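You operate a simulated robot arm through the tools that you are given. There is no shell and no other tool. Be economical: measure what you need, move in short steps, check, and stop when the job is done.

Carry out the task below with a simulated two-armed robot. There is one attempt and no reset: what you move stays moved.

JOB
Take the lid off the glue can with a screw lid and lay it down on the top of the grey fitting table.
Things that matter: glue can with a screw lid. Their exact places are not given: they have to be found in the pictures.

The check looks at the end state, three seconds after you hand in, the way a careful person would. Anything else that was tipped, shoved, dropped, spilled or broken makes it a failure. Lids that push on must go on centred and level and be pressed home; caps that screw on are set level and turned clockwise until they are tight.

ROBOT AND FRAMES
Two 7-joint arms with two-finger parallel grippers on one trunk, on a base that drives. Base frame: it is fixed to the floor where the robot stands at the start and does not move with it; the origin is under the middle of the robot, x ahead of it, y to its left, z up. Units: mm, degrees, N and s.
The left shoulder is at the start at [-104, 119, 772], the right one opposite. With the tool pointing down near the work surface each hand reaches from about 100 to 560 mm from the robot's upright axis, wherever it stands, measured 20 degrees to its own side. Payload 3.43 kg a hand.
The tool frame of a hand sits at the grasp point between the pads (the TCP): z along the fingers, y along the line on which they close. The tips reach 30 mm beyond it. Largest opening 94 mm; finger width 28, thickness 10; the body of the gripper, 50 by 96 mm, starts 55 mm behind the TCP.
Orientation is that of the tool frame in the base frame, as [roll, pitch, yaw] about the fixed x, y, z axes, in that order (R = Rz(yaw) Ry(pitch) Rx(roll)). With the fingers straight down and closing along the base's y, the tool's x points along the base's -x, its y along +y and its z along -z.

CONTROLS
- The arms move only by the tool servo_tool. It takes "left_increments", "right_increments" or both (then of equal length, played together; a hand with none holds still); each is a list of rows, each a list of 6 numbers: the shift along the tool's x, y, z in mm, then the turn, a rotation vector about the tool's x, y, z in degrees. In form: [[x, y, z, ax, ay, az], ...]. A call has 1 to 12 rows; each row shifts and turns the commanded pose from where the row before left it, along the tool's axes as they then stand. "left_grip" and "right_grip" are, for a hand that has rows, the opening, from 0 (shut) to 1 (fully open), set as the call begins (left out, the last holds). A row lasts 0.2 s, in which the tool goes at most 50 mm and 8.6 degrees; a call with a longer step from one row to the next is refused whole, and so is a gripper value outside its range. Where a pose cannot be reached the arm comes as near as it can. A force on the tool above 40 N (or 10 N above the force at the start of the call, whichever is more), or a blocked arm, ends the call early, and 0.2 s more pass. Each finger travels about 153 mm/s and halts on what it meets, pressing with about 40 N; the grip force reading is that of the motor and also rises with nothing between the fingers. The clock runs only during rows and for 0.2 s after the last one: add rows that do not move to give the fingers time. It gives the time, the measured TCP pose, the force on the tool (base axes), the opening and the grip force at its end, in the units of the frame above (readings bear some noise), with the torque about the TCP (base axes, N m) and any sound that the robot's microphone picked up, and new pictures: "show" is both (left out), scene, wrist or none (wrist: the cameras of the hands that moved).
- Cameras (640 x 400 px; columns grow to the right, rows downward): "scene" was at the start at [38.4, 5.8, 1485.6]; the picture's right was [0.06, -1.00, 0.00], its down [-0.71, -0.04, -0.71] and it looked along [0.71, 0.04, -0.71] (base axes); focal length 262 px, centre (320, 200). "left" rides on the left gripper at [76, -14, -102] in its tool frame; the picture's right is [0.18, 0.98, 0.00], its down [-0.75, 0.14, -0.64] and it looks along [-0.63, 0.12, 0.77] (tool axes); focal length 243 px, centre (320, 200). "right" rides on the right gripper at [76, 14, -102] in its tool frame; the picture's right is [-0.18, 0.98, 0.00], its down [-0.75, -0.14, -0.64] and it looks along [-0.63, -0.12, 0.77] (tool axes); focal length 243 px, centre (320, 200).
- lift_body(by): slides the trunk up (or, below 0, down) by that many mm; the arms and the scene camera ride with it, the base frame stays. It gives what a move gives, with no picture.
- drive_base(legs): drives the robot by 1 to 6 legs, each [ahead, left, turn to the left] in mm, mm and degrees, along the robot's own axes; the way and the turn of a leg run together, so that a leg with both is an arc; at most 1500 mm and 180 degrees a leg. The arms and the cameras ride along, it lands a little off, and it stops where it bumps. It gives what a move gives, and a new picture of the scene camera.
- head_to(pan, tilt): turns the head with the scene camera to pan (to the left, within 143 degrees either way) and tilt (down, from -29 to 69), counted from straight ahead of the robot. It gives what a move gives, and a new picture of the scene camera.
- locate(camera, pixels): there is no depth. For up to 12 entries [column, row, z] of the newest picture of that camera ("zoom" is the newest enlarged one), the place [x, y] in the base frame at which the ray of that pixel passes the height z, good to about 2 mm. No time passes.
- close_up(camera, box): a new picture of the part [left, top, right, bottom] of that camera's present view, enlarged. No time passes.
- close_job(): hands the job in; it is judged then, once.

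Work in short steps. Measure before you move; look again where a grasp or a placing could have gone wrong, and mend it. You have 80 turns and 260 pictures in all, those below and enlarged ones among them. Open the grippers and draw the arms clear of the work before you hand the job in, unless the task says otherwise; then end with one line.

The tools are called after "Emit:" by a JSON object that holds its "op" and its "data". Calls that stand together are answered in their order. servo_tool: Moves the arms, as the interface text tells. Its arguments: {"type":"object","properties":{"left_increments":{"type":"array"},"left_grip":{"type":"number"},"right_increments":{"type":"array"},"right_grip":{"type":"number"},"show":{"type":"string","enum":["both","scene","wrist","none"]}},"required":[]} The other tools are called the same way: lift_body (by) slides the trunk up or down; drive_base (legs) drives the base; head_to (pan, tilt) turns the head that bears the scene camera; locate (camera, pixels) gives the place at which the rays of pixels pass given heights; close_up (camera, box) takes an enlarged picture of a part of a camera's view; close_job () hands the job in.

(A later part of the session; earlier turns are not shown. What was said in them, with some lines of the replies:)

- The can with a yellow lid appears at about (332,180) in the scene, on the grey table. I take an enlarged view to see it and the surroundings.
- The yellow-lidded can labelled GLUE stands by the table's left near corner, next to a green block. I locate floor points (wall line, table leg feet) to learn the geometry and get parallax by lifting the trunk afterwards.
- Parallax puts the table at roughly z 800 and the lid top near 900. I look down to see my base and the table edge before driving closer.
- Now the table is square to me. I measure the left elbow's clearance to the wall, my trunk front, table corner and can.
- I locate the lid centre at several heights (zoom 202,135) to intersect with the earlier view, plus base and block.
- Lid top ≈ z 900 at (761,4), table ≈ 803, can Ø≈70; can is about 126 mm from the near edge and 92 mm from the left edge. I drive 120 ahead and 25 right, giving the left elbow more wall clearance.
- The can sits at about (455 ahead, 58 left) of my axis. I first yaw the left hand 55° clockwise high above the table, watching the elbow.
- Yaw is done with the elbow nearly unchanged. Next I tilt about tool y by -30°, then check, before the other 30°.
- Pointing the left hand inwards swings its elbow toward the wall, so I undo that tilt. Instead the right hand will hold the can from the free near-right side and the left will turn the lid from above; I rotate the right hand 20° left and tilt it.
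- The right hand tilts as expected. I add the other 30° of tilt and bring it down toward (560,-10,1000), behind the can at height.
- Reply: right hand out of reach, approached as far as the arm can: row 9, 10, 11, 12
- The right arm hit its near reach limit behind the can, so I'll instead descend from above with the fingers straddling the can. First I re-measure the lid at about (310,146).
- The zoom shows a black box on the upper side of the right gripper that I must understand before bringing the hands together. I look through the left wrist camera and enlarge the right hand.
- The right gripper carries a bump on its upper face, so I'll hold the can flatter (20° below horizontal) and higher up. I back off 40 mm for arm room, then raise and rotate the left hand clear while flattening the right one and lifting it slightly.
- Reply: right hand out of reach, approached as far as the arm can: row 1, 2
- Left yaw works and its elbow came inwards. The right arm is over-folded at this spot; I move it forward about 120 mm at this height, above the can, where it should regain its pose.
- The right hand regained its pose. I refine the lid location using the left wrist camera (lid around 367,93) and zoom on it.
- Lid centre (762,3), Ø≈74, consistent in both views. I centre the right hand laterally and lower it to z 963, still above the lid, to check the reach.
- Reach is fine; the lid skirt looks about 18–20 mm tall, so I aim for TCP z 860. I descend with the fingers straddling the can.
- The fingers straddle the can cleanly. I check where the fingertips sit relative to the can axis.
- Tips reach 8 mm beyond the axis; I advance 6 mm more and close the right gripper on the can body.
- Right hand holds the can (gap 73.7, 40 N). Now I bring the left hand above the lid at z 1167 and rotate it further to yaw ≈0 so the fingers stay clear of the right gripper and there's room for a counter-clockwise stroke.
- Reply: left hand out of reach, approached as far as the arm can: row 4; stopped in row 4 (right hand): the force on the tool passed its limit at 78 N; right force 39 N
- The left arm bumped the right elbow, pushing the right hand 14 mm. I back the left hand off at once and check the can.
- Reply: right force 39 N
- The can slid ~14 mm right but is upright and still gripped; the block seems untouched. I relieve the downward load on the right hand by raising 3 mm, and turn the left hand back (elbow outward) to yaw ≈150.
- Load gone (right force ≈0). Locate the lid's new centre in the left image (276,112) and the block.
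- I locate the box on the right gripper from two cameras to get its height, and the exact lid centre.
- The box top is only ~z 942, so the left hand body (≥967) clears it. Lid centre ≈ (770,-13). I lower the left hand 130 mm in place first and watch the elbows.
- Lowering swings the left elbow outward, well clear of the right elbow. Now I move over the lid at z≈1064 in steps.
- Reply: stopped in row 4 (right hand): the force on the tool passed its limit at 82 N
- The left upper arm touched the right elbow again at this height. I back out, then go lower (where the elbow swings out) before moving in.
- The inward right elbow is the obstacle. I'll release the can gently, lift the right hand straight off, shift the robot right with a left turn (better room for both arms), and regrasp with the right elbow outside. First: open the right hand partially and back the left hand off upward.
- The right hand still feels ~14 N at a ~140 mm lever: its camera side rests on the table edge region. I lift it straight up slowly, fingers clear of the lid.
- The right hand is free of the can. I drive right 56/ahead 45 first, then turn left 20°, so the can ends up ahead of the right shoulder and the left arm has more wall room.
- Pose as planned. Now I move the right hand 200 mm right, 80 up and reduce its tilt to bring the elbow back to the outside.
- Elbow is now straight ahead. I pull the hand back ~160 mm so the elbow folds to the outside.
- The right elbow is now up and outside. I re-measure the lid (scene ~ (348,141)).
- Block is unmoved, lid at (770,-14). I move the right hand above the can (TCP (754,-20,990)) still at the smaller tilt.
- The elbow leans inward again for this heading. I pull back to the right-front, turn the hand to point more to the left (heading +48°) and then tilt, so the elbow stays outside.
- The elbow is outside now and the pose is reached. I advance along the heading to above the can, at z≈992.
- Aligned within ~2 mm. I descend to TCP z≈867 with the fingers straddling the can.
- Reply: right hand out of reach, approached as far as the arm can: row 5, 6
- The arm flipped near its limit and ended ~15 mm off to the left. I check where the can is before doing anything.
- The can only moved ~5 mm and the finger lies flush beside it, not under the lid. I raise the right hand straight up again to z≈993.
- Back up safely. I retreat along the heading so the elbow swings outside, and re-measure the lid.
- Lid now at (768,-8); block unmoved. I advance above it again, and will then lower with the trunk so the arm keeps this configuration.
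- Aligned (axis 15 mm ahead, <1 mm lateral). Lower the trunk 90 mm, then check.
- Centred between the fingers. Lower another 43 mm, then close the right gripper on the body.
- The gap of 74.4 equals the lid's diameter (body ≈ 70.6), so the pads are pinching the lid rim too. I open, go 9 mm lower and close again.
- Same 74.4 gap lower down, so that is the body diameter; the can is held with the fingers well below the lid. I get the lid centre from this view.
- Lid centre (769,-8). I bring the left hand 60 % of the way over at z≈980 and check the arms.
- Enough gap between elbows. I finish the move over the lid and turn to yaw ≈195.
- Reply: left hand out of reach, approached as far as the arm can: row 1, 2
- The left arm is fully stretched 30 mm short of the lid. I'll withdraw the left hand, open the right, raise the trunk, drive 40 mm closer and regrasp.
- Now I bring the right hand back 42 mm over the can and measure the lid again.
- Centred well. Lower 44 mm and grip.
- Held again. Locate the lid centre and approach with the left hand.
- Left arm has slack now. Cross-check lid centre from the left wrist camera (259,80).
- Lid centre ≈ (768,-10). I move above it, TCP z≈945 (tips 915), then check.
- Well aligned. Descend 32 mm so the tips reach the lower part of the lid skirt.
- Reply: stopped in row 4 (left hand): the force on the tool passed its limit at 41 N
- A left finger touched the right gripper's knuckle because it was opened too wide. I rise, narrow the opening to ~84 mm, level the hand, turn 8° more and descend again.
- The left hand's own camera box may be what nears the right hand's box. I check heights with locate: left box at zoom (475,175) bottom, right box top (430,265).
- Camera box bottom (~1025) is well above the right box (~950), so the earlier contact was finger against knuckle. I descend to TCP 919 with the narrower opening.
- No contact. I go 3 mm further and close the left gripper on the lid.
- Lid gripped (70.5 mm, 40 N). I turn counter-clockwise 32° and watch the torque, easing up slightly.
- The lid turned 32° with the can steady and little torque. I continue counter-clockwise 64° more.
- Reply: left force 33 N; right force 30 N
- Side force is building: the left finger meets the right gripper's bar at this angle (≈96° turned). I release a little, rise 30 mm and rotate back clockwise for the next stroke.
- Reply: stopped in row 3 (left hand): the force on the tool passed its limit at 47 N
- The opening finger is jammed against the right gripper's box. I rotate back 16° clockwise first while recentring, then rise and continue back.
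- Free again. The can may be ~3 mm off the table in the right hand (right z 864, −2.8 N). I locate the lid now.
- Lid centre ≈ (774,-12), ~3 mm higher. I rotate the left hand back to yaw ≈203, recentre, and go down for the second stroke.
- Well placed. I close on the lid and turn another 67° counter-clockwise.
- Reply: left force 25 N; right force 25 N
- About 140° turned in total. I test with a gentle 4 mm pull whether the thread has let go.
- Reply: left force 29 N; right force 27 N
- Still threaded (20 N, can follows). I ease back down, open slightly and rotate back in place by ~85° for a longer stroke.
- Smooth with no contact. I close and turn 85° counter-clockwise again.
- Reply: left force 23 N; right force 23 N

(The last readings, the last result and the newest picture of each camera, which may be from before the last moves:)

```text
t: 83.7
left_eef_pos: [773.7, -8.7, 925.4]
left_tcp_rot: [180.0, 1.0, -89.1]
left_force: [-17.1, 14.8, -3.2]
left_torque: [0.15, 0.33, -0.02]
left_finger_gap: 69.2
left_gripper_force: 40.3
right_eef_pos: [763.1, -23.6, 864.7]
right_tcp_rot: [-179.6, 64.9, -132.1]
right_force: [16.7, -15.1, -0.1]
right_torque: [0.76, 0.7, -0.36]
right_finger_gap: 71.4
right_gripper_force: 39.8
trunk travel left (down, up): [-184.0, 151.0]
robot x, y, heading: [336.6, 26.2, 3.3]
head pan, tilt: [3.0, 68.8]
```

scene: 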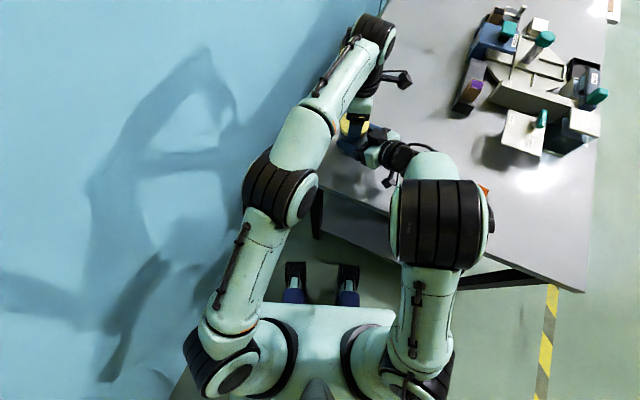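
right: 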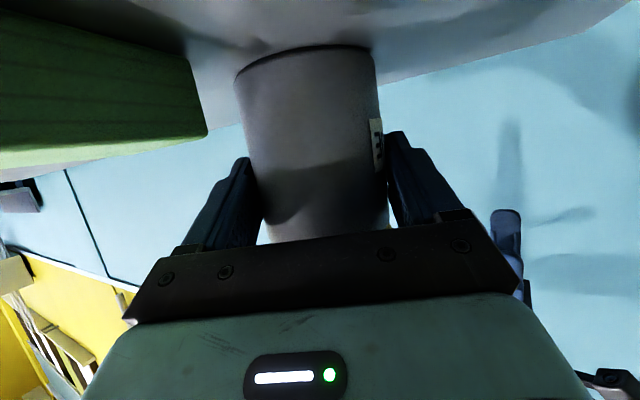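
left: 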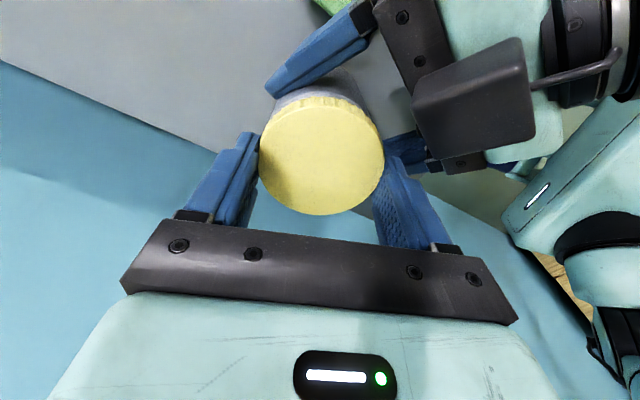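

I check in the right wrist view that the can itself isn't turning in its grip (label), and rotate back for another stroke.

Emit:
{"op": "close_up", "data": {"camera": "right", "box": [160, 0, 480, 200]}}

Emit:
{"op": "servo_tool", "data": {"left_increments": [[0, 0, 0, 0, 0, 0], [0, 0, 0, 0, 0, 8.5], [0, 0, 0, 0, 0, 8.5], [0, 0, 0, 0, 0, 8.5], [0, 0, 0, 0, 0, 8.5], [0, 0, 0, 0, 0, 8.5], [0, 0, 0, 0, 0, 8.5], [0, 0, 0, 0, 0, 8.5], [0, 0, 0, 0, 0, 8.5], [0, 0, 0, 0, 0, 8.5], [0, 0, 0, 0, 0, 8.5]], "left_grip": 0.84, "show": "wrist"}}

```text
2.00 times, centred on (320, 100) of right
```

zoom: 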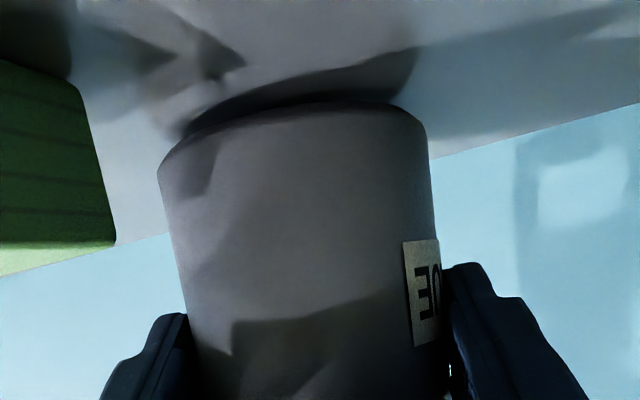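

```text
t: 86.1
left_eef_pos: [774.9, -8.9, 925.4]
left_tcp_rot: [179.2, 0.1, -174.3]
left_force: [-1.0, -1.5, -0.4]
left_torque: [-0.01, -0.02, -0.01]
left_finger_gap: 78.8
left_gripper_force: 0.0
right_eef_pos: [761.3, -21.9, 863.8]
right_tcp_rot: [-179.6, 64.8, -132.0]
right_force: [-1.5, 0.4, -2.6]
right_torque: [-0.04, 0.03, -0.01]
right_finger_gap: 71.9
right_gripper_force: 40.3
trunk travel left (down, up): [-184.0, 151.0]
robot x, y, heading: [338.8, 30.5, 3.3]
head pan, tilt: [3.0, 68.8]
```

left: 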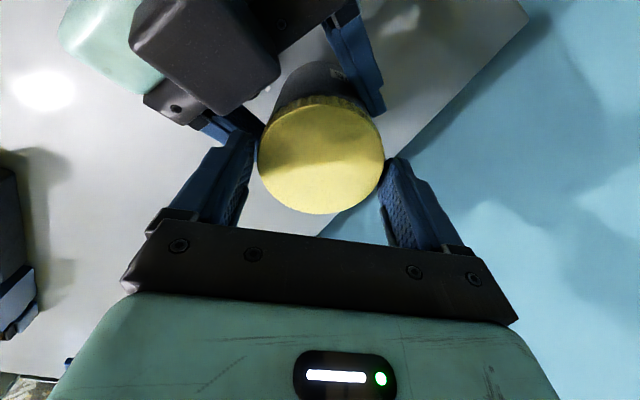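

The label hasn't moved, so the lid is unscrewing. I go 2 mm down, close and turn 77° more.

Emit:
{"op": "servo_tool", "data": {"left_increments": [[0, 0, 0, 0, 0, 0], [0, 0, 0, 0, 0, 0], [0, 0, -0.2, 0, 0, -8.5], [0, 0, -0.2, 0, 0, -8.5], [0, 0, -0.2, 0, 0, -8.5], [0, 0, -0.2, 0, 0, -8.5], [0, 0, -0.2, 0, 0, -8.5], [0, 0, -0.2, 0, 0, -8.5], [0, 0, -0.2, 0, 0, -8.5], [0, 0, -0.2, 0, 0, -8.5], [0, 0, -0.2, 0, 0, -8.5], [0, 0, -3, 0, 0, 0]], "left_grip": 0, "show": "wrist"}}

```text
t: 88.7
left_eef_pos: [774.0, -7.3, 929.1]
left_tcp_rot: [179.9, 0.9, -97.6]
left_force: [-4.9, 14.1, -8.6]
left_torque: [0.15, -0.1, -0.22]
left_finger_gap: 70.6
left_gripper_force: 40.2
right_eef_pos: [763.0, -21.6, 865.2]
right_tcp_rot: [-179.7, 65.0, -132.1]
right_force: [4.4, -14.3, 6.2]
right_torque: [0.8, 0.24, -0.03]
right_finger_gap: 71.5
right_gripper_force: 39.8
trunk travel left (down, up): [-184.0, 151.0]
robot x, y, heading: [341.3, 25.5, 3.4]
head pan, tilt: [3.0, 68.8]
5 turns are left
```

left: 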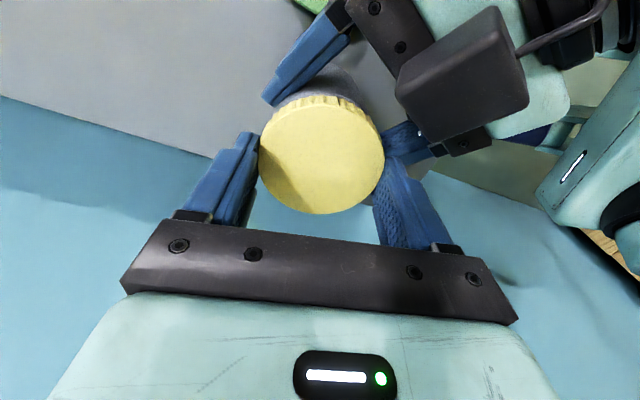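

Five turns remain, so I chain steps: ease down, rotate back, grip and turn 85°, again back and turn 77°, then a 4 mm pull test with pictures.

Emit:
{"op": "servo_tool", "data": {"left_increments": [[0, 0, 2.5, 0, 0, 0], [0, 0, 0, 0, 0, 8.5], [0, 0, 0, 0, 0, 8.5], [0, 0, 0, 0, 0, 8.5], [0, 0, 0, 0, 0, 8.5], [0, 0, 0, 0, 0, 8.5], [0, 0, 0, 0, 0, 8.5], [0, 0, 0, 0, 0, 8.5], [0, 0, 0, 0, 0, 8.5], [0, 0, 0, 0, 0, 8.5]], "left_grip": 0.84, "show": "none"}}

Emit:
{"op": "servo_tool", "data": {"left_increments": [[0, 0, 0, 0, 0, 0], [0, 0, 0, 0, 0, 0], [0, 0, -0.2, 0, 0, -8.5], [0, 0, -0.2, 0, 0, -8.5], [0, 0, -0.2, 0, 0, -8.5], [0, 0, -0.2, 0, 0, -8.5], [0, 0, -0.2, 0, 0, -8.5], [0, 0, -0.2, 0, 0, -8.5], [0, 0, -0.2, 0, 0, -8.5], [0, 0, -0.2, 0, 0, -8.5], [0, 0, -0.2, 0, 0, -8.5], [0, 0, -0.2, 0, 0, -8.5]], "left_grip": 0, "show": "wrist"}}

Emit:
{"op": "servo_tool", "data": {"left_increments": [[0, 0, 0, 0, 0, 0], [0, 0, 0, 0, 0, 8.5], [0, 0, 0, 0, 0, 8.5], [0, 0, 0, 0, 0, 8.5], [0, 0, 0, 0, 0, 8.5], [0, 0, 0, 0, 0, 8.5], [0, 0, 0, 0, 0, 8.5], [0, 0, 0, 0, 0, 8.5], [0, 0, 0, 0, 0, 8.5], [0, 0, 0, 0, 0, 8.5], [0, 0, 0, 0, 0, 8.5]], "left_grip": 0.84, "show": "wrist"}}

Emit:
{"op": "servo_tool", "data": {"left_increments": [[0, 0, 0, 0, 0, 0], [0, 0, 0, 0, 0, 0], [0, 0, -0.2, 0, 0, -8.5], [0, 0, -0.2, 0, 0, -8.5], [0, 0, -0.2, 0, 0, -8.5], [0, 0, -0.2, 0, 0, -8.5], [0, 0, -0.2, 0, 0, -8.5], [0, 0, -0.2, 0, 0, -8.5], [0, 0, -0.2, 0, 0, -8.5], [0, 0, -0.2, 0, 0, -8.5], [0, 0, -0.2, 0, 0, -8.5]], "left_grip": 0, "show": "wrist"}}

Emit:
{"op": "servo_tool", "data": {"left_increments": [[0, 0, -2, 0, 0, 0], [0, 0, -2, 0, 0, 0], [0, 0, 0, 0, 0, 0]], "show": "both"}}

Emit:
{"op": "close_up", "data": {"camera": "scene", "box": [290, 80, 418, 160]}}

```text
t: 90.9
left_eef_pos: [775.4, -8.0, 928.2]
left_tcp_rot: [179.2, 0.2, -174.4]
left_force: [0.2, 1.0, 0.2]
left_torque: [-0.03, 0.02, 0.03]
left_finger_gap: 79.1
left_gripper_force: 0.0
right_eef_pos: [761.8, -20.9, 864.6]
right_tcp_rot: [-179.6, 64.8, -131.9]
right_force: [0.5, -0.4, -3.1]
right_torque: [-0.02, 0.06, 0.02]
right_finger_gap: 71.2
right_gripper_force: 39.9
trunk travel left (down, up): [-184.0, 151.0]
robot x, y, heading: [336.1, 27.3, 3.3]
head pan, tilt: [3.0, 68.8]
```

```text
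t: 93.5
left_eef_pos: [774.4, -8.8, 930.5]
left_tcp_rot: [-180.0, 0.9, -89.1]
left_force: [-8.6, 8.9, -0.1]
left_torque: [0.27, 0.27, -0.2]
left_finger_gap: 70.2
left_gripper_force: 39.4
right_eef_pos: [762.3, -21.3, 863.6]
right_tcp_rot: [-179.6, 64.9, -132.1]
right_force: [9.5, -9.3, -2.8]
right_torque: [0.25, 0.35, -0.03]
right_finger_gap: 71.5
right_gripper_force: 40.5
trunk travel left (down, up): [-184.0, 151.0]
robot x, y, heading: [335.7, 26.7, 3.1]
head pan, tilt: [3.0, 68.8]
```

left: 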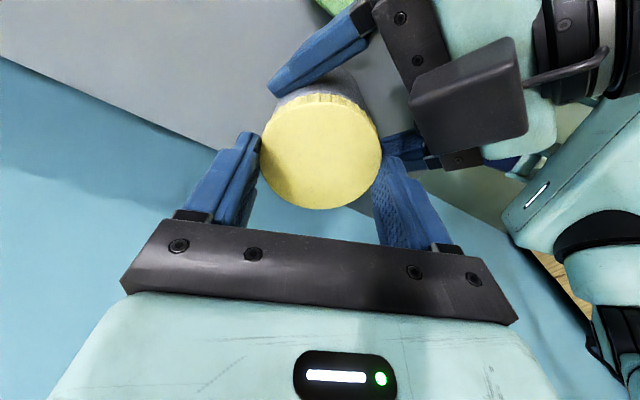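

```text
t: 95.9
left_eef_pos: [775.7, -9.3, 929.6]
left_tcp_rot: [179.2, 0.2, -174.4]
left_force: [-0.1, 0.8, 0.5]
left_torque: [0.02, 0.02, -0.02]
left_finger_gap: 78.9
left_gripper_force: 0.1
right_eef_pos: [761.6, -21.5, 864.3]
right_tcp_rot: [-179.6, 64.7, -132.0]
right_force: [-0.3, 0.5, -4.5]
right_torque: [-0.05, 0.06, -0.02]
right_finger_gap: 71.4
right_gripper_force: 39.4
trunk travel left (down, up): [-184.0, 151.0]
robot x, y, heading: [343.2, 28.0, 3.3]
head pan, tilt: [3.0, 68.8]
```

left: 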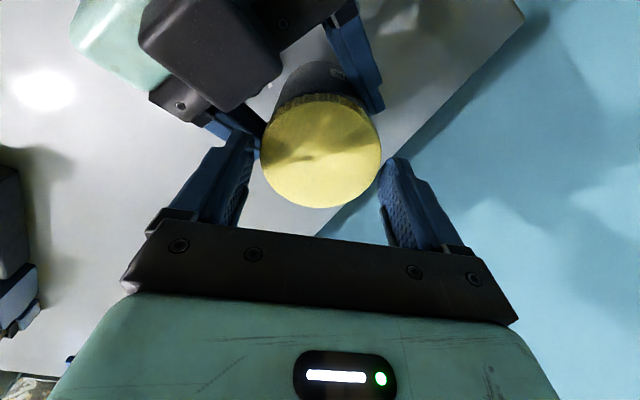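

```text
t: 98.3
left_eef_pos: [774.9, -6.7, 931.8]
left_tcp_rot: [179.9, 0.9, -97.6]
left_force: [-7.3, 8.2, -0.4]
left_torque: [0.27, 0.17, -0.16]
left_finger_gap: 70.4
left_gripper_force: 39.5
right_eef_pos: [761.9, -22.0, 863.7]
right_tcp_rot: [-179.6, 64.8, -132.0]
right_force: [6.4, -8.5, -2.6]
right_torque: [0.27, 0.26, -0.09]
right_finger_gap: 71.5
right_gripper_force: 40.3
trunk travel left (down, up): [-184.0, 151.0]
robot x, y, heading: [338.8, 30.0, 3.0]
head pan, tilt: [3.0, 68.8]
```

left: 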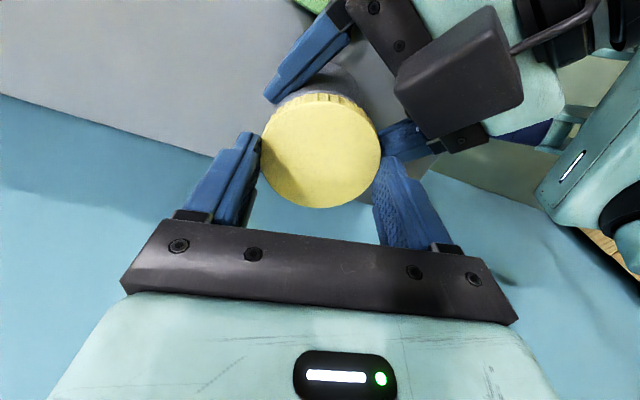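

```text
t: 99.1
left_eef_pos: [774.5, -8.7, 935.5]
left_tcp_rot: [179.8, 0.9, -97.7]
left_force: [-8.0, 8.9, -8.5]
left_torque: [0.06, 0.16, 0.1]
left_finger_gap: 70.2
left_gripper_force: 40.6
right_eef_pos: [762.1, -21.4, 864.8]
right_tcp_rot: [-179.5, 64.9, -132.0]
right_force: [8.1, -9.3, 5.3]
right_torque: [0.68, 0.33, -0.32]
right_finger_gap: 71.3
right_gripper_force: 40.2
trunk travel left (down, up): [-184.0, 151.0]
robot x, y, heading: [336.9, 24.2, 3.1]
head pan, tilt: [3.0, 68.8]
```

scene: 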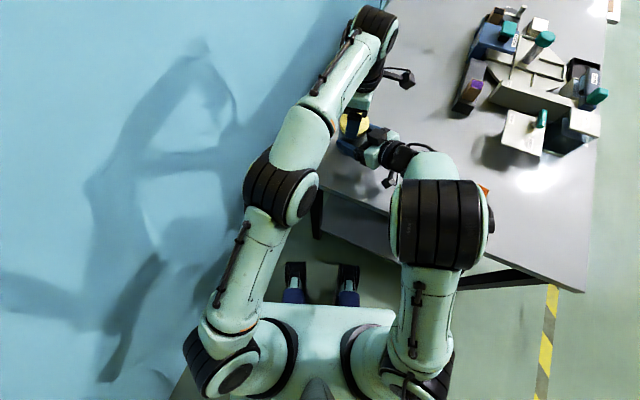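
left: 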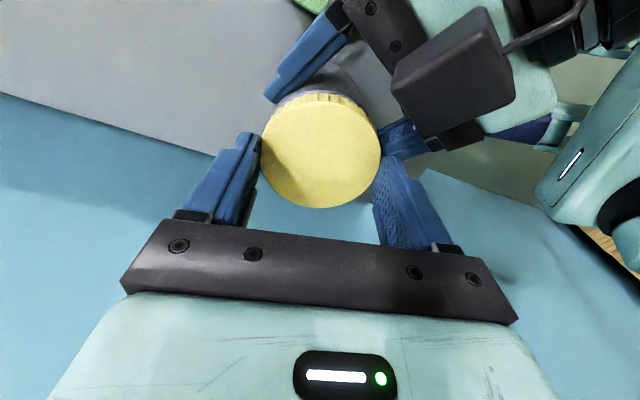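

```text
5.00 times, centred on (354, 120) of scene
4 turns are left
```

zoom: 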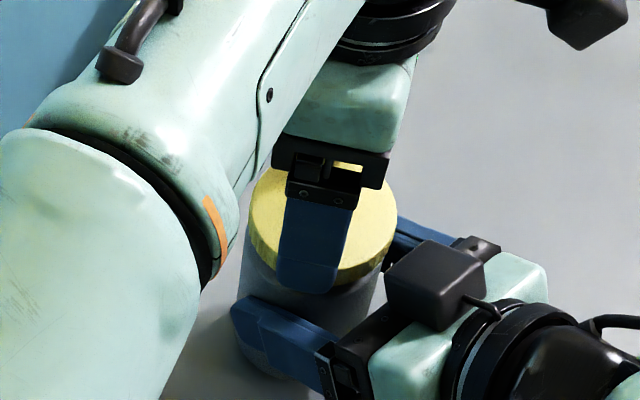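

Lid and hand rose 3.7 mm with only 8 N and grip is now near the tips. I chain two more turning cycles with a deeper regrip, then pull up progressively 28 mm.

Emit:
{"op": "servo_tool", "data": {"left_increments": [[0, 0, 0, 0, 0, 0], [0, 0, 3, 0, 0, 8.5], [0, 0, 4, 0, 0, 8.5], [0, 0, 0, 0, 0, 8.5], [0, 0, 0, 0, 0, 8.5], [0, 0, 0, 0, 0, 8.5], [0, 0, 0, 0, 0, 8.5], [0, 0, 0, 0, 0, 8.5], [0, 0, 0, 0, 0, 8.5], [0, 0, 0, 0, 0, 8.5]], "left_grip": 0.84, "show": "wrist"}}

Emit:
{"op": "servo_tool", "data": {"left_increments": [[0, 0, 0, 0, 0, 0], [0, 0, 0, 0, 0, 0], [0, 0, -0.3, 0, 0, -8.5], [0, 0, -0.3, 0, 0, -8.5], [0, 0, -0.3, 0, 0, -8.5], [0, 0, -0.3, 0, 0, -8.5], [0, 0, -0.3, 0, 0, -8.5], [0, 0, -0.3, 0, 0, -8.5], [0, 0, -0.3, 0, 0, -8.5], [0, 0, -0.3, 0, 0, -8.5], [0, 0, -0.3, 0, 0, -8.5], [0, 0, -0.3, 0, 0, -8.5]], "left_grip": 0, "show": "none"}}

Emit:
{"op": "servo_tool", "data": {"left_increments": [[0, 0, 0, 0, 0, 0], [0, 0, 1, 0, 0, 8.5], [0, 0, 1, 0, 0, 8.5], [0, 0, 0, 0, 0, 8.5], [0, 0, 0, 0, 0, 8.5], [0, 0, 0, 0, 0, 8.5], [0, 0, 0, 0, 0, 8.5], [0, 0, 0, 0, 0, 8.5], [0, 0, 0, 0, 0, 8.5], [0, 0, 0, 0, 0, 8.5], [0, 0, 0, 0, 0, 8.5]], "left_grip": 0.84, "show": "wrist"}}

Emit:
{"op": "servo_tool", "data": {"left_increments": [[0, 0, 0, 0, 0, 0], [0, 0, 0, 0, 0, 0], [0, 0, -0.3, 0, 0, -8.5], [0, 0, -0.3, 0, 0, -8.5], [0, 0, -0.3, 0, 0, -8.5], [0, 0, -0.3, 0, 0, -8.5], [0, 0, -0.3, 0, 0, -8.5], [0, 0, -0.3, 0, 0, -8.5], [0, 0, -0.3, 0, 0, -8.5], [0, 0, -0.3, 0, 0, -8.5], [0, 0, -0.3, 0, 0, -8.5], [0, 0, -0.3, 0, 0, -8.5]], "left_grip": 0, "show": "none"}}

Emit:
{"op": "servo_tool", "data": {"left_increments": [[0, 0, -2, 0, 0, 0], [0, 0, -2, 0, 0, 0], [0, 0, -2, 0, 0, 0], [0, 0, -2, 0, 0, 0], [0, 0, -5, 0, 0, 0], [0, 0, -5, 0, 0, 0], [0, 0, -5, 0, 0, 0], [0, 0, -5, 0, 0, 0]], "show": "both"}}

Emit:
{"op": "close_up", "data": {"camera": "scene", "box": [290, 80, 418, 160]}}

```text
t: 101.3
left_eef_pos: [775.2, -9.4, 929.5]
left_tcp_rot: [179.2, 0.3, -174.3]
left_force: [-0.5, 0.2, -0.1]
left_torque: [-0.02, 0.0, 0.01]
left_finger_gap: 79.1
left_gripper_force: 0.0
right_eef_pos: [762.3, -20.6, 864.3]
right_tcp_rot: [-179.6, 64.8, -131.9]
right_force: [1.0, 0.1, -3.4]
right_torque: [-0.03, 0.01, 0.01]
right_finger_gap: 71.3
right_gripper_force: 40.7
trunk travel left (down, up): [-184.0, 151.0]
robot x, y, heading: [337.9, 29.8, 3.3]
head pan, tilt: [3.0, 68.8]
```

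left: 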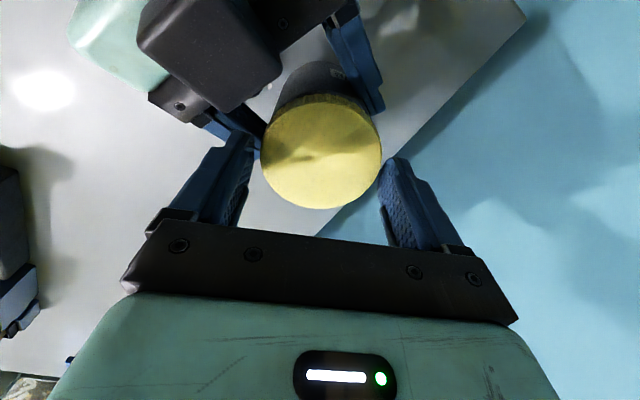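

```text
t: 103.9
left_eef_pos: [775.0, -8.2, 932.3]
left_tcp_rot: [180.0, 1.0, -89.1]
left_force: [-11.2, 10.2, -0.5]
left_torque: [0.32, 0.35, -0.28]
left_finger_gap: 70.4
left_gripper_force: 39.9
right_eef_pos: [761.8, -21.6, 864.3]
right_tcp_rot: [-179.7, 64.8, -132.1]
right_force: [10.2, -10.8, -2.4]
right_torque: [0.36, 0.41, 0.02]
right_finger_gap: 71.6
right_gripper_force: 40.0
trunk travel left (down, up): [-184.0, 151.0]
robot x, y, heading: [337.8, 29.4, 3.3]
head pan, tilt: [3.0, 68.8]
```

```text
t: 106.3
left_eef_pos: [776.3, -8.1, 931.7]
left_tcp_rot: [179.2, 0.2, -174.3]
left_force: [-0.6, 0.2, -0.8]
left_torque: [0.01, 0.02, -0.05]
left_finger_gap: 79.0
left_gripper_force: 0.1
right_eef_pos: [760.7, -21.0, 864.8]
right_tcp_rot: [-179.6, 64.8, -132.0]
right_force: [0.0, -0.1, -2.1]
right_torque: [-0.07, 0.01, 0.01]
right_finger_gap: 71.3
right_gripper_force: 39.8
trunk travel left (down, up): [-184.0, 151.0]
robot x, y, heading: [341.3, 30.7, 3.1]
head pan, tilt: [3.0, 68.8]
```

left: 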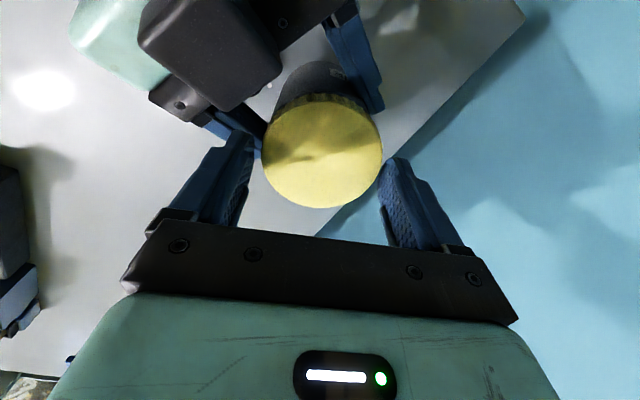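

```text
t: 108.9
left_eef_pos: [775.4, -9.5, 932.4]
left_tcp_rot: [-180.0, 0.9, -89.1]
left_force: [-4.6, 9.9, -1.0]
left_torque: [0.33, 0.15, -0.15]
left_finger_gap: 69.8
left_gripper_force: 39.8
right_eef_pos: [760.8, -22.2, 865.1]
right_tcp_rot: [-179.6, 64.8, -132.1]
right_force: [5.3, -11.4, -2.1]
right_torque: [0.32, 0.24, -0.03]
right_finger_gap: 71.2
right_gripper_force: 40.0
trunk travel left (down, up): [-184.0, 151.0]
robot x, y, heading: [335.7, 26.9, 3.2]
head pan, tilt: [3.0, 68.8]
```

```text
t: 110.7
left_eef_pos: [774.8, -9.2, 960.4]
left_tcp_rot: [-179.8, 0.7, -89.3]
left_force: [-0.5, -0.9, -0.4]
left_torque: [-0.01, -0.05, 0.01]
left_finger_gap: 69.3
left_gripper_force: 40.0
right_eef_pos: [761.0, -21.9, 863.9]
right_tcp_rot: [-179.6, 64.8, -131.8]
right_force: [0.0, 0.2, -3.3]
right_torque: [-0.03, 0.04, 0.0]
right_finger_gap: 71.5
right_gripper_force: 40.1
trunk travel left (down, up): [-184.0, 151.0]
robot x, y, heading: [339.4, 27.4, 3.1]
head pan, tilt: [3.0, 68.8]
```

scene: 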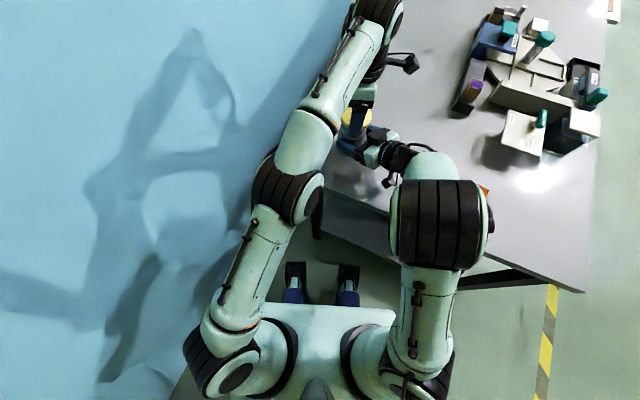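
left: 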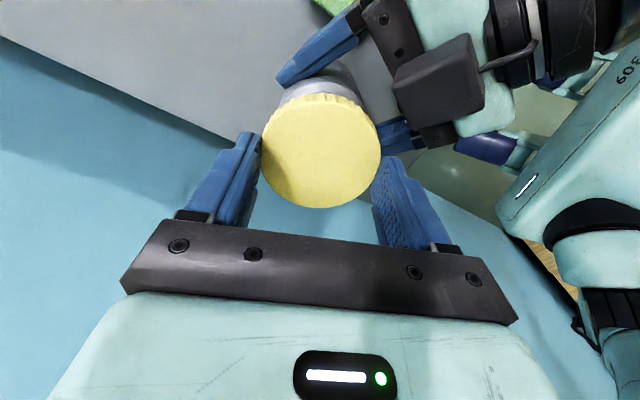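

```text
5.00 times, centred on (354, 120) of scene
3 turns are left
```

zoom: 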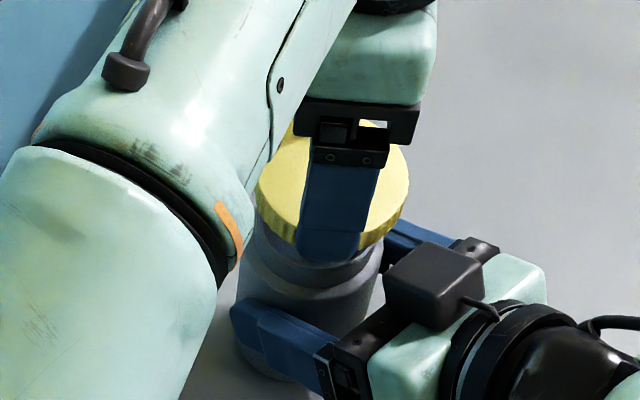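

The lid is off (28 mm up, forces ~0). I carry it to a free spot on the table at about (700,66), lower it until contact without opening yet, then set the can down with the right hand and open that gripper.

Emit:
{"op": "servo_tool", "data": {"left_increments": [[0, 0, -8, 0, 0, 0], [-25.3, 24.7, -13.3, 0, 0, 0], [-25.3, 24.7, -13.3, 0, 0, 0], [-25.3, 24.7, -13.3, 0, 0, 0], [0, 0, 0, 0, 0, 8.5], [0, 0, 0, 0, 0, 8.5], [0, 0, 0, 0, 0, 8.5], [0, 0, 0, 0, 0, 8.5], [0, 0, 0, 0, 0, 8.5], [0, 0, 0, 0, 0, 8.5], [0, 0, 0, 0, 0, 8.5], [0, 0, 0, 0, 0, 8.5]], "show": "scene"}}

Emit:
{"op": "servo_tool", "data": {"left_increments": [[0, 0, 0, 0, 0, 8.5], [0, 0, 0, 0, 0, 8.5], [0, 0, 0, 0, 0, 8.5], [0, 0, 0, 0, 0, 8.5], [0, 0, 0, 0, 0, 8.5], [0, 0, 0, 0, 0, 8.5], [0, 0, 37, 0, 0, 0], [0, 0, 37, 0, 0, 0], [0, 0, 37, 0, 0, 0], [0, 0, 37, 0, 0, 0]], "show": "scene"}}

Emit:
{"op": "servo_tool", "data": {"left_increments": [[0, 0, 2, 0, 0, 0], [0, 0, 2, 0, 0, 0], [0, 0, 2, 0, 0, 0], [0, 0, 2, 0, 0, 0], [0, 0, 2, 0, 0, 0], [0, 0, 2, 0, 0, 0]], "show": "none"}}

Emit:
{"op": "servo_tool", "data": {"left_increments": [[0, 0, 2, 0, 0, 0], [0, 0, 2, 0, 0, 0], [0, 0, 2, 0, 0, 0]], "show": "wrist"}}

Emit:
{"op": "servo_tool", "data": {"right_increments": [[1.8, 0, 0.87, 0, 0, 0], [1.8, 0, 0.87, 0, 0, 0], [0, 0, 0, 0, 0, 0]], "show": "wrist"}}

Emit:
{"op": "servo_tool", "data": {"right_increments": [[0, 0, 0, 0, 0, 0], [0, 0, 0, 0, 0, 0], [0, 0, 0, 0, 0, 0]], "right_grip": 0.9, "show": "both"}}

Emit:
{"op": "close_up", "data": {"camera": "scene", "box": [270, 80, 430, 180]}}

Emit:
{"op": "close_up", "data": {"camera": "left", "box": [0, 0, 640, 400]}}

```text
t: 113.3
left_eef_pos: [700.1, 65.0, 1009.5]
left_tcp_rot: [179.4, 0.5, -157.3]
left_force: [-0.6, -0.6, -0.5]
left_torque: [0.01, -0.01, -0.01]
left_finger_gap: 69.5
left_gripper_force: 40.1
right_eef_pos: [761.2, -19.3, 864.3]
right_tcp_rot: [-179.6, 64.8, -132.0]
right_force: [0.4, 0.5, -3.8]
right_torque: [-0.02, 0.05, -0.04]
right_finger_gap: 71.6
right_gripper_force: 39.8
trunk travel left (down, up): [-184.0, 151.0]
robot x, y, heading: [339.8, 26.1, 3.1]
head pan, tilt: [3.0, 68.8]
```

scene: 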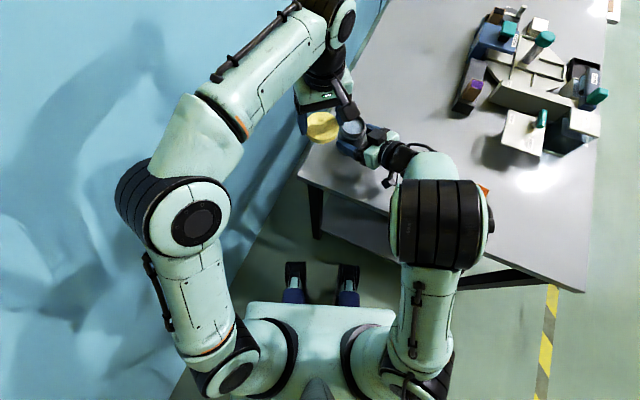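

```text
t: 115.5
left_eef_pos: [699.0, 67.3, 860.4]
left_tcp_rot: [179.3, -0.2, 151.8]
left_force: [0.1, 0.4, -0.2]
left_torque: [0.0, -0.01, 0.01]
left_finger_gap: 69.7
left_gripper_force: 40.1
right_eef_pos: [761.5, -20.1, 864.5]
right_tcp_rot: [-179.7, 64.9, -132.0]
right_force: [-0.3, 0.2, -2.5]
right_torque: [-0.07, 0.05, -0.02]
right_finger_gap: 71.2
right_gripper_force: 40.0
trunk travel left (down, up): [-184.0, 151.0]
robot x, y, heading: [339.0, 27.3, 3.3]
head pan, tilt: [3.0, 68.8]
```

scene: 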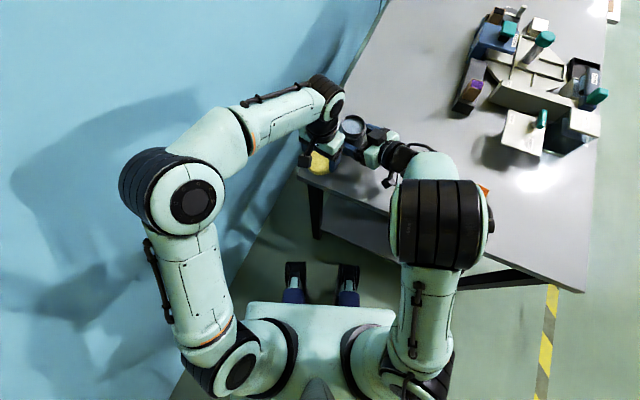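

```text
t: 116.9
left_eef_pos: [700.9, 66.7, 848.4]
left_tcp_rot: [179.2, -0.3, 151.8]
left_force: [-1.1, -0.1, -0.6]
left_torque: [0.02, -0.01, 0.0]
left_finger_gap: 69.7
left_gripper_force: 39.6
right_eef_pos: [761.0, -20.0, 864.6]
right_tcp_rot: [-179.7, 64.9, -132.0]
right_force: [-0.2, 0.8, -3.2]
right_torque: [-0.05, 0.0, 0.02]
right_finger_gap: 71.2
right_gripper_force: 39.8
trunk travel left (down, up): [-184.0, 151.0]
robot x, y, heading: [343.0, 25.0, 3.3]
head pan, tilt: [3.0, 68.8]
```

```text
t: 117.7
left_eef_pos: [699.5, 67.9, 843.4]
left_tcp_rot: [179.2, -0.3, 151.8]
left_force: [-0.3, 0.6, 0.2]
left_torque: [-0.01, -0.02, 0.03]
left_finger_gap: 69.4
left_gripper_force: 40.4
right_eef_pos: [761.7, -20.9, 864.1]
right_tcp_rot: [-179.7, 64.9, -132.0]
right_force: [-0.7, -0.1, -2.0]
right_torque: [-0.05, 0.02, -0.01]
right_finger_gap: 71.2
right_gripper_force: 39.8
trunk travel left (down, up): [-184.0, 151.0]
robot x, y, heading: [339.1, 25.6, 3.2]
head pan, tilt: [3.0, 68.8]
```

left: 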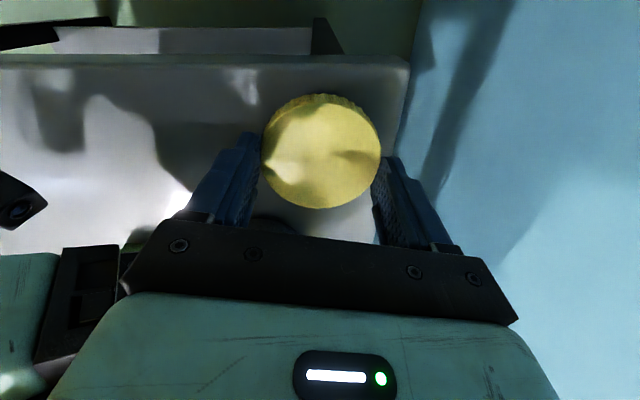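

```text
t: 118.5
left_eef_pos: [700.2, 67.1, 843.9]
left_tcp_rot: [179.1, -0.2, 151.8]
left_force: [-0.6, 0.2, -0.2]
left_torque: [-0.02, 0.02, 0.0]
left_finger_gap: 69.5
left_gripper_force: 40.1
right_eef_pos: [762.1, -21.1, 860.1]
right_tcp_rot: [-179.7, 64.8, -132.0]
right_force: [1.3, 0.9, -1.7]
right_torque: [-0.05, 0.11, 0.01]
right_finger_gap: 71.1
right_gripper_force: 40.3
trunk travel left (down, up): [-184.0, 151.0]
robot x, y, heading: [338.1, 26.6, 3.4]
head pan, tilt: [3.0, 68.8]
```

right: 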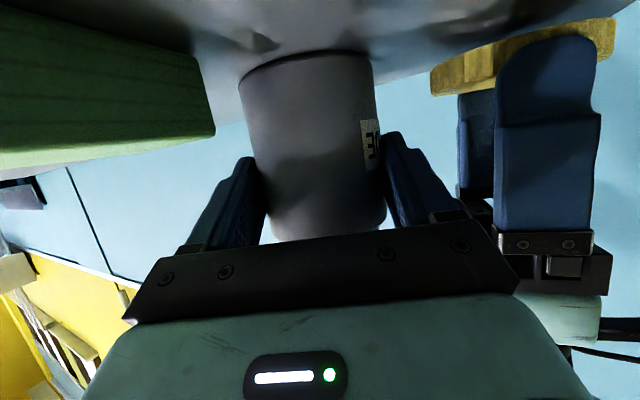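

```text
t: 119.3
left_eef_pos: [701.1, 67.6, 844.1]
left_tcp_rot: [179.2, -0.3, 151.9]
left_force: [-0.1, -0.5, -1.2]
left_torque: [-0.01, -0.02, 0.0]
left_finger_gap: 69.6
left_gripper_force: 39.9
right_eef_pos: [760.7, -20.9, 860.3]
right_tcp_rot: [-179.7, 64.8, -132.0]
right_force: [0.0, -0.3, 0.2]
right_torque: [-0.03, 0.02, 0.0]
right_finger_gap: 84.5
right_gripper_force: 0.0
trunk travel left (down, up): [-184.0, 151.0]
robot x, y, heading: [340.3, 27.0, 3.1]
head pan, tilt: [3.0, 68.8]
```

scene: 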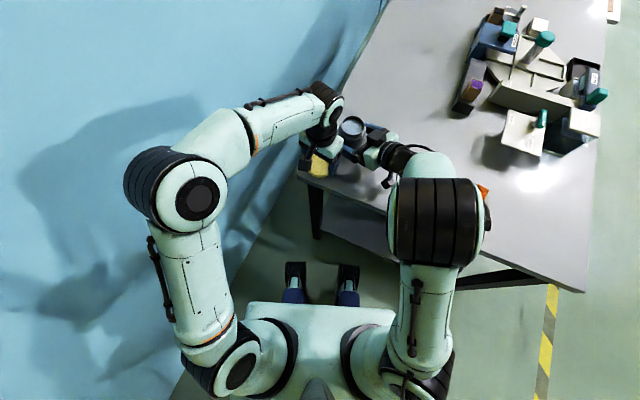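
right: 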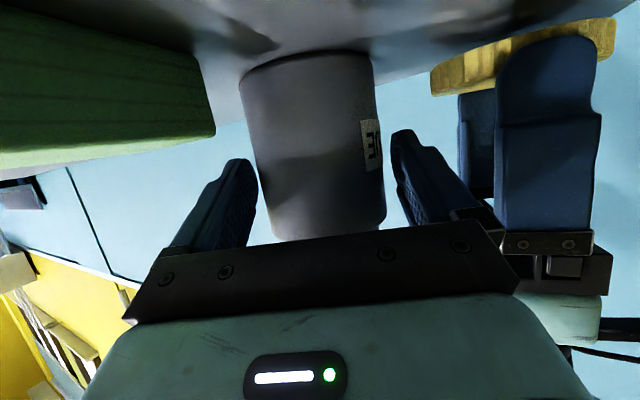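

```text
4.00 times, centred on (350, 130) of scene
```

zoom: 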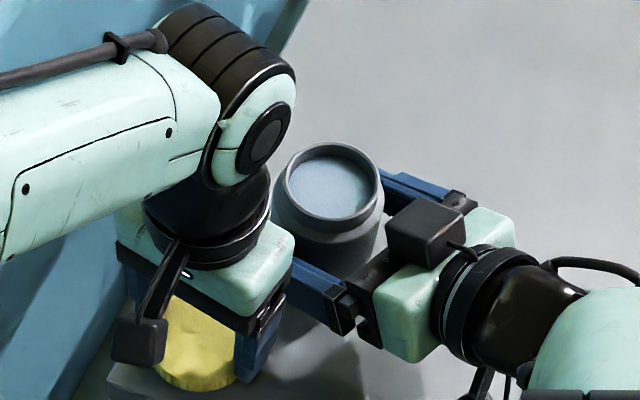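

```text
1.00 times, centred on (320, 200) of left (not enlarged: the box is as wide or as high as the picture)
2 turns are left
```

zoom: 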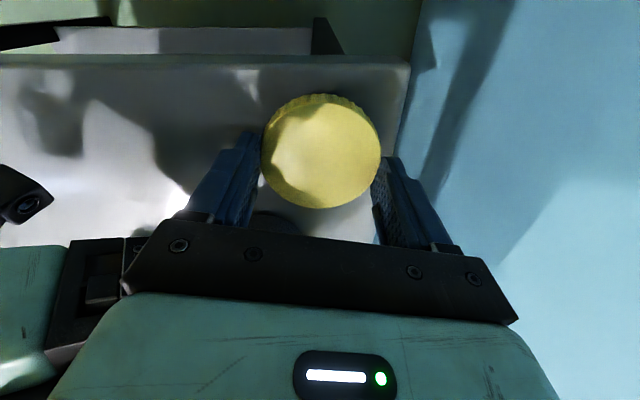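

The can stands free on the table and the lid is just above the table, no contact yet. I lower the last few mm, open the left hand, raise both hands straight up with the trunk, drive back and look.

Emit:
{"op": "servo_tool", "data": {"left_increments": [[0, 0, 2, 0, 0, 0], [0, 0, 2, 0, 0, 0], [0, 0, 2, 0, 0, 0], [0, 0, 2, 0, 0, 0], [0, 0, 0, 0, 0, 0]], "show": "none"}}

Emit:
{"op": "servo_tool", "data": {"left_increments": [[0, 0, 0, 0, 0, 0], [0, 0, 0, 0, 0, 0], [0, 0, 0, 0, 0, 0], [0, 0, 0, 0, 0, 0]], "right_increments": [[0, 0, 0, 0, 0, 0], [0, 0, 0, 0, 0, 0], [0, 0, 0, 0, 0, 0], [0, 0, 0, 0, 0, 0]], "left_grip": 0.93, "right_grip": 0.95, "show": "wrist"}}

Emit:
{"op": "lift_body", "data": {"by": 30}}

Emit:
{"op": "lift_body", "data": {"by": 110}}

Emit:
{"op": "drive_base", "data": {"legs": [[-200, 0, 0]]}}

Emit:
{"op": "close_up", "data": {"camera": "scene", "box": [270, 60, 430, 160]}}

Emit:
{"op": "close_up", "data": {"camera": "left", "box": [0, 0, 640, 400]}}

```text
t: 120.5
left_eef_pos: [700.8, 67.7, 835.9]
left_tcp_rot: [179.3, -0.2, 151.7]
left_force: [-0.7, 0.2, 7.5]
left_torque: [0.24, -0.04, 0.03]
left_finger_gap: 69.5
left_gripper_force: 40.0
right_eef_pos: [760.6, -21.5, 859.8]
right_tcp_rot: [-179.6, 64.8, -131.9]
right_force: [1.0, 0.7, 0.1]
right_torque: [-0.03, 0.01, 0.03]
right_finger_gap: 84.6
right_gripper_force: 0.1
trunk travel left (down, up): [-184.0, 151.0]
robot x, y, heading: [343.0, 27.8, 3.2]
head pan, tilt: [3.0, 68.8]
```

```text
t: 121.5
left_eef_pos: [699.5, 67.5, 834.8]
left_tcp_rot: [179.2, -0.3, 151.9]
left_force: [0.4, 0.3, 0.5]
left_torque: [-0.02, -0.01, 0.01]
left_finger_gap: 87.2
left_gripper_force: 0.1
right_eef_pos: [761.6, -21.6, 859.8]
right_tcp_rot: [-179.6, 64.8, -132.0]
right_force: [-0.4, 0.9, 0.2]
right_torque: [-0.02, 0.0, -0.01]
right_finger_gap: 89.2
right_gripper_force: 0.1
trunk travel left (down, up): [-184.0, 151.0]
robot x, y, heading: [336.5, 25.8, 3.2]
head pan, tilt: [3.0, 68.8]
```

right: 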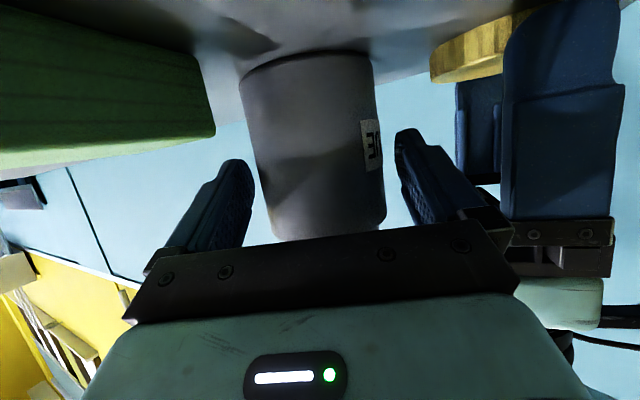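
left: 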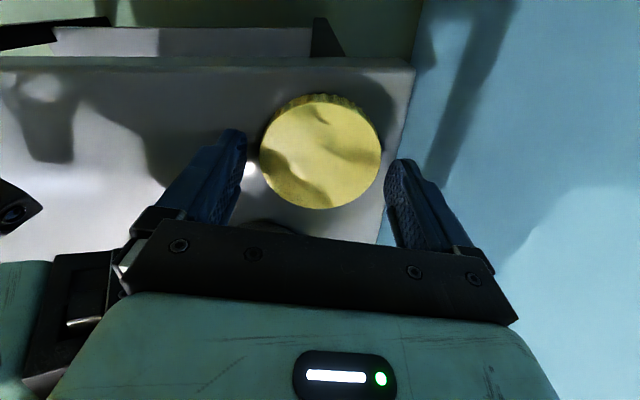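

```text
t: 122.3
left_eef_pos: [700.9, 68.1, 866.4]
left_tcp_rot: [179.3, -0.2, 151.8]
left_force: [-0.4, 0.1, -0.6]
left_torque: [-0.01, -0.03, 0.0]
left_finger_gap: 87.4
left_gripper_force: 0.1
right_eef_pos: [760.1, -20.7, 889.4]
right_tcp_rot: [-179.6, 64.9, -132.0]
right_force: [0.0, 0.2, -0.1]
right_torque: [0.0, 0.03, -0.04]
right_finger_gap: 89.3
right_gripper_force: 0.1
trunk travel left (down, up): [-214.0, 121.0]
robot x, y, heading: [335.7, 29.4, 3.3]
head pan, tilt: [3.0, 68.8]
```

```text
t: 123.7
left_eef_pos: [699.8, 67.2, 975.6]
left_tcp_rot: [179.2, -0.3, 151.8]
left_force: [-1.0, 0.5, -0.6]
left_torque: [-0.03, -0.06, 0.02]
left_finger_gap: 87.4
left_gripper_force: 0.0
right_eef_pos: [760.9, -20.1, 1000.2]
right_tcp_rot: [-179.6, 64.8, -131.9]
right_force: [-0.7, 0.9, -0.1]
right_torque: [0.0, 0.0, -0.03]
right_finger_gap: 89.2
right_gripper_force: 0.1
trunk travel left (down, up): [-324.0, 11.0]
robot x, y, heading: [337.2, 27.4, 3.2]
head pan, tilt: [3.0, 68.8]
```

```text
t: 125.3
left_eef_pos: [498.3, 55.5, 976.4]
left_tcp_rot: [179.2, -0.2, 151.7]
left_force: [0.3, -0.5, -0.4]
left_torque: [-0.01, -0.01, -0.02]
left_finger_gap: 87.4
left_gripper_force: 0.0
right_eef_pos: [559.6, -32.4, 1001.2]
right_tcp_rot: [-179.5, 64.7, -131.8]
right_force: [0.7, -0.3, -0.4]
right_torque: [-0.02, 0.01, 0.01]
right_finger_gap: 89.4
right_gripper_force: 0.0
trunk travel left (down, up): [-324.0, 11.0]
robot x, y, heading: [135.9, 16.1, 3.1]
head pan, tilt: [3.0, 68.8]
```

scene: 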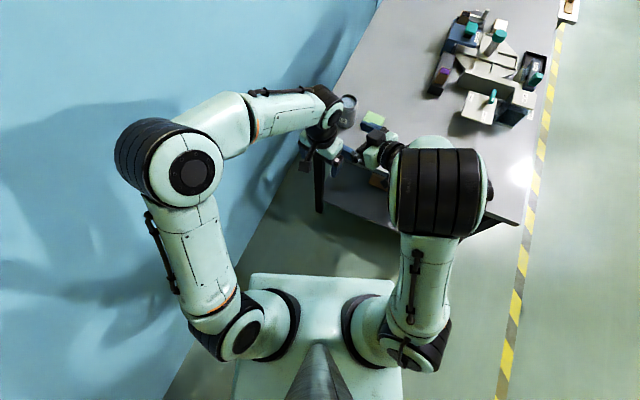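

```text
4.00 times, centred on (350, 110) of scene
```

zoom: 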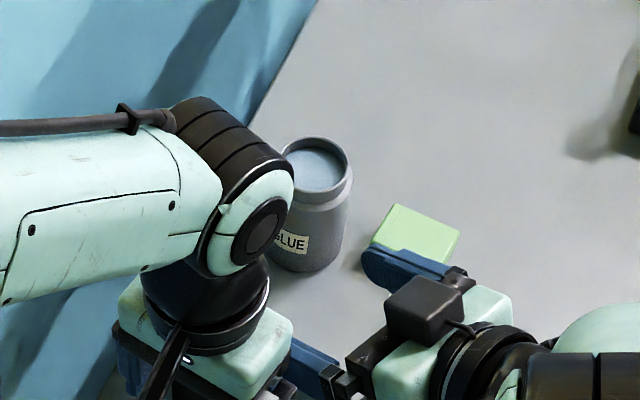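

```text
1.00 times, centred on (320, 200) of left (not enlarged: the box is as wide or as high as the picture)
1 turns are left
```

zoom: 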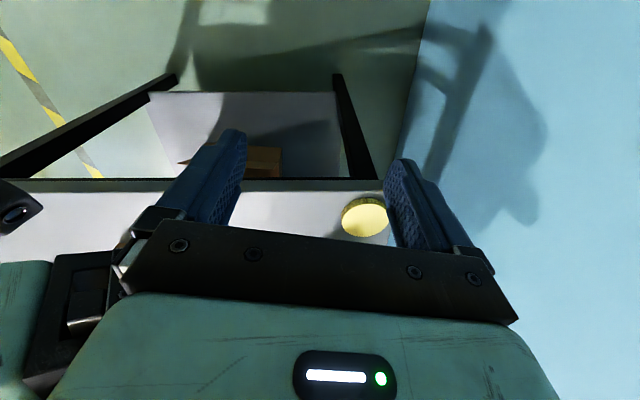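

The left wrist view (365,217) shows the lid lying flat on the table top. The can stands upright and open, the green block has not moved, and both grippers are open and clear, so I hand in.

Emit:
{"op": "close_job", "data": {}}

```text
The job is handed in.
```

The lid is off the glue can and lies flat on the grey fitting table. The can stands open and upright, about 20 mm from where it started because an arm contact slid it while I was gripping it.
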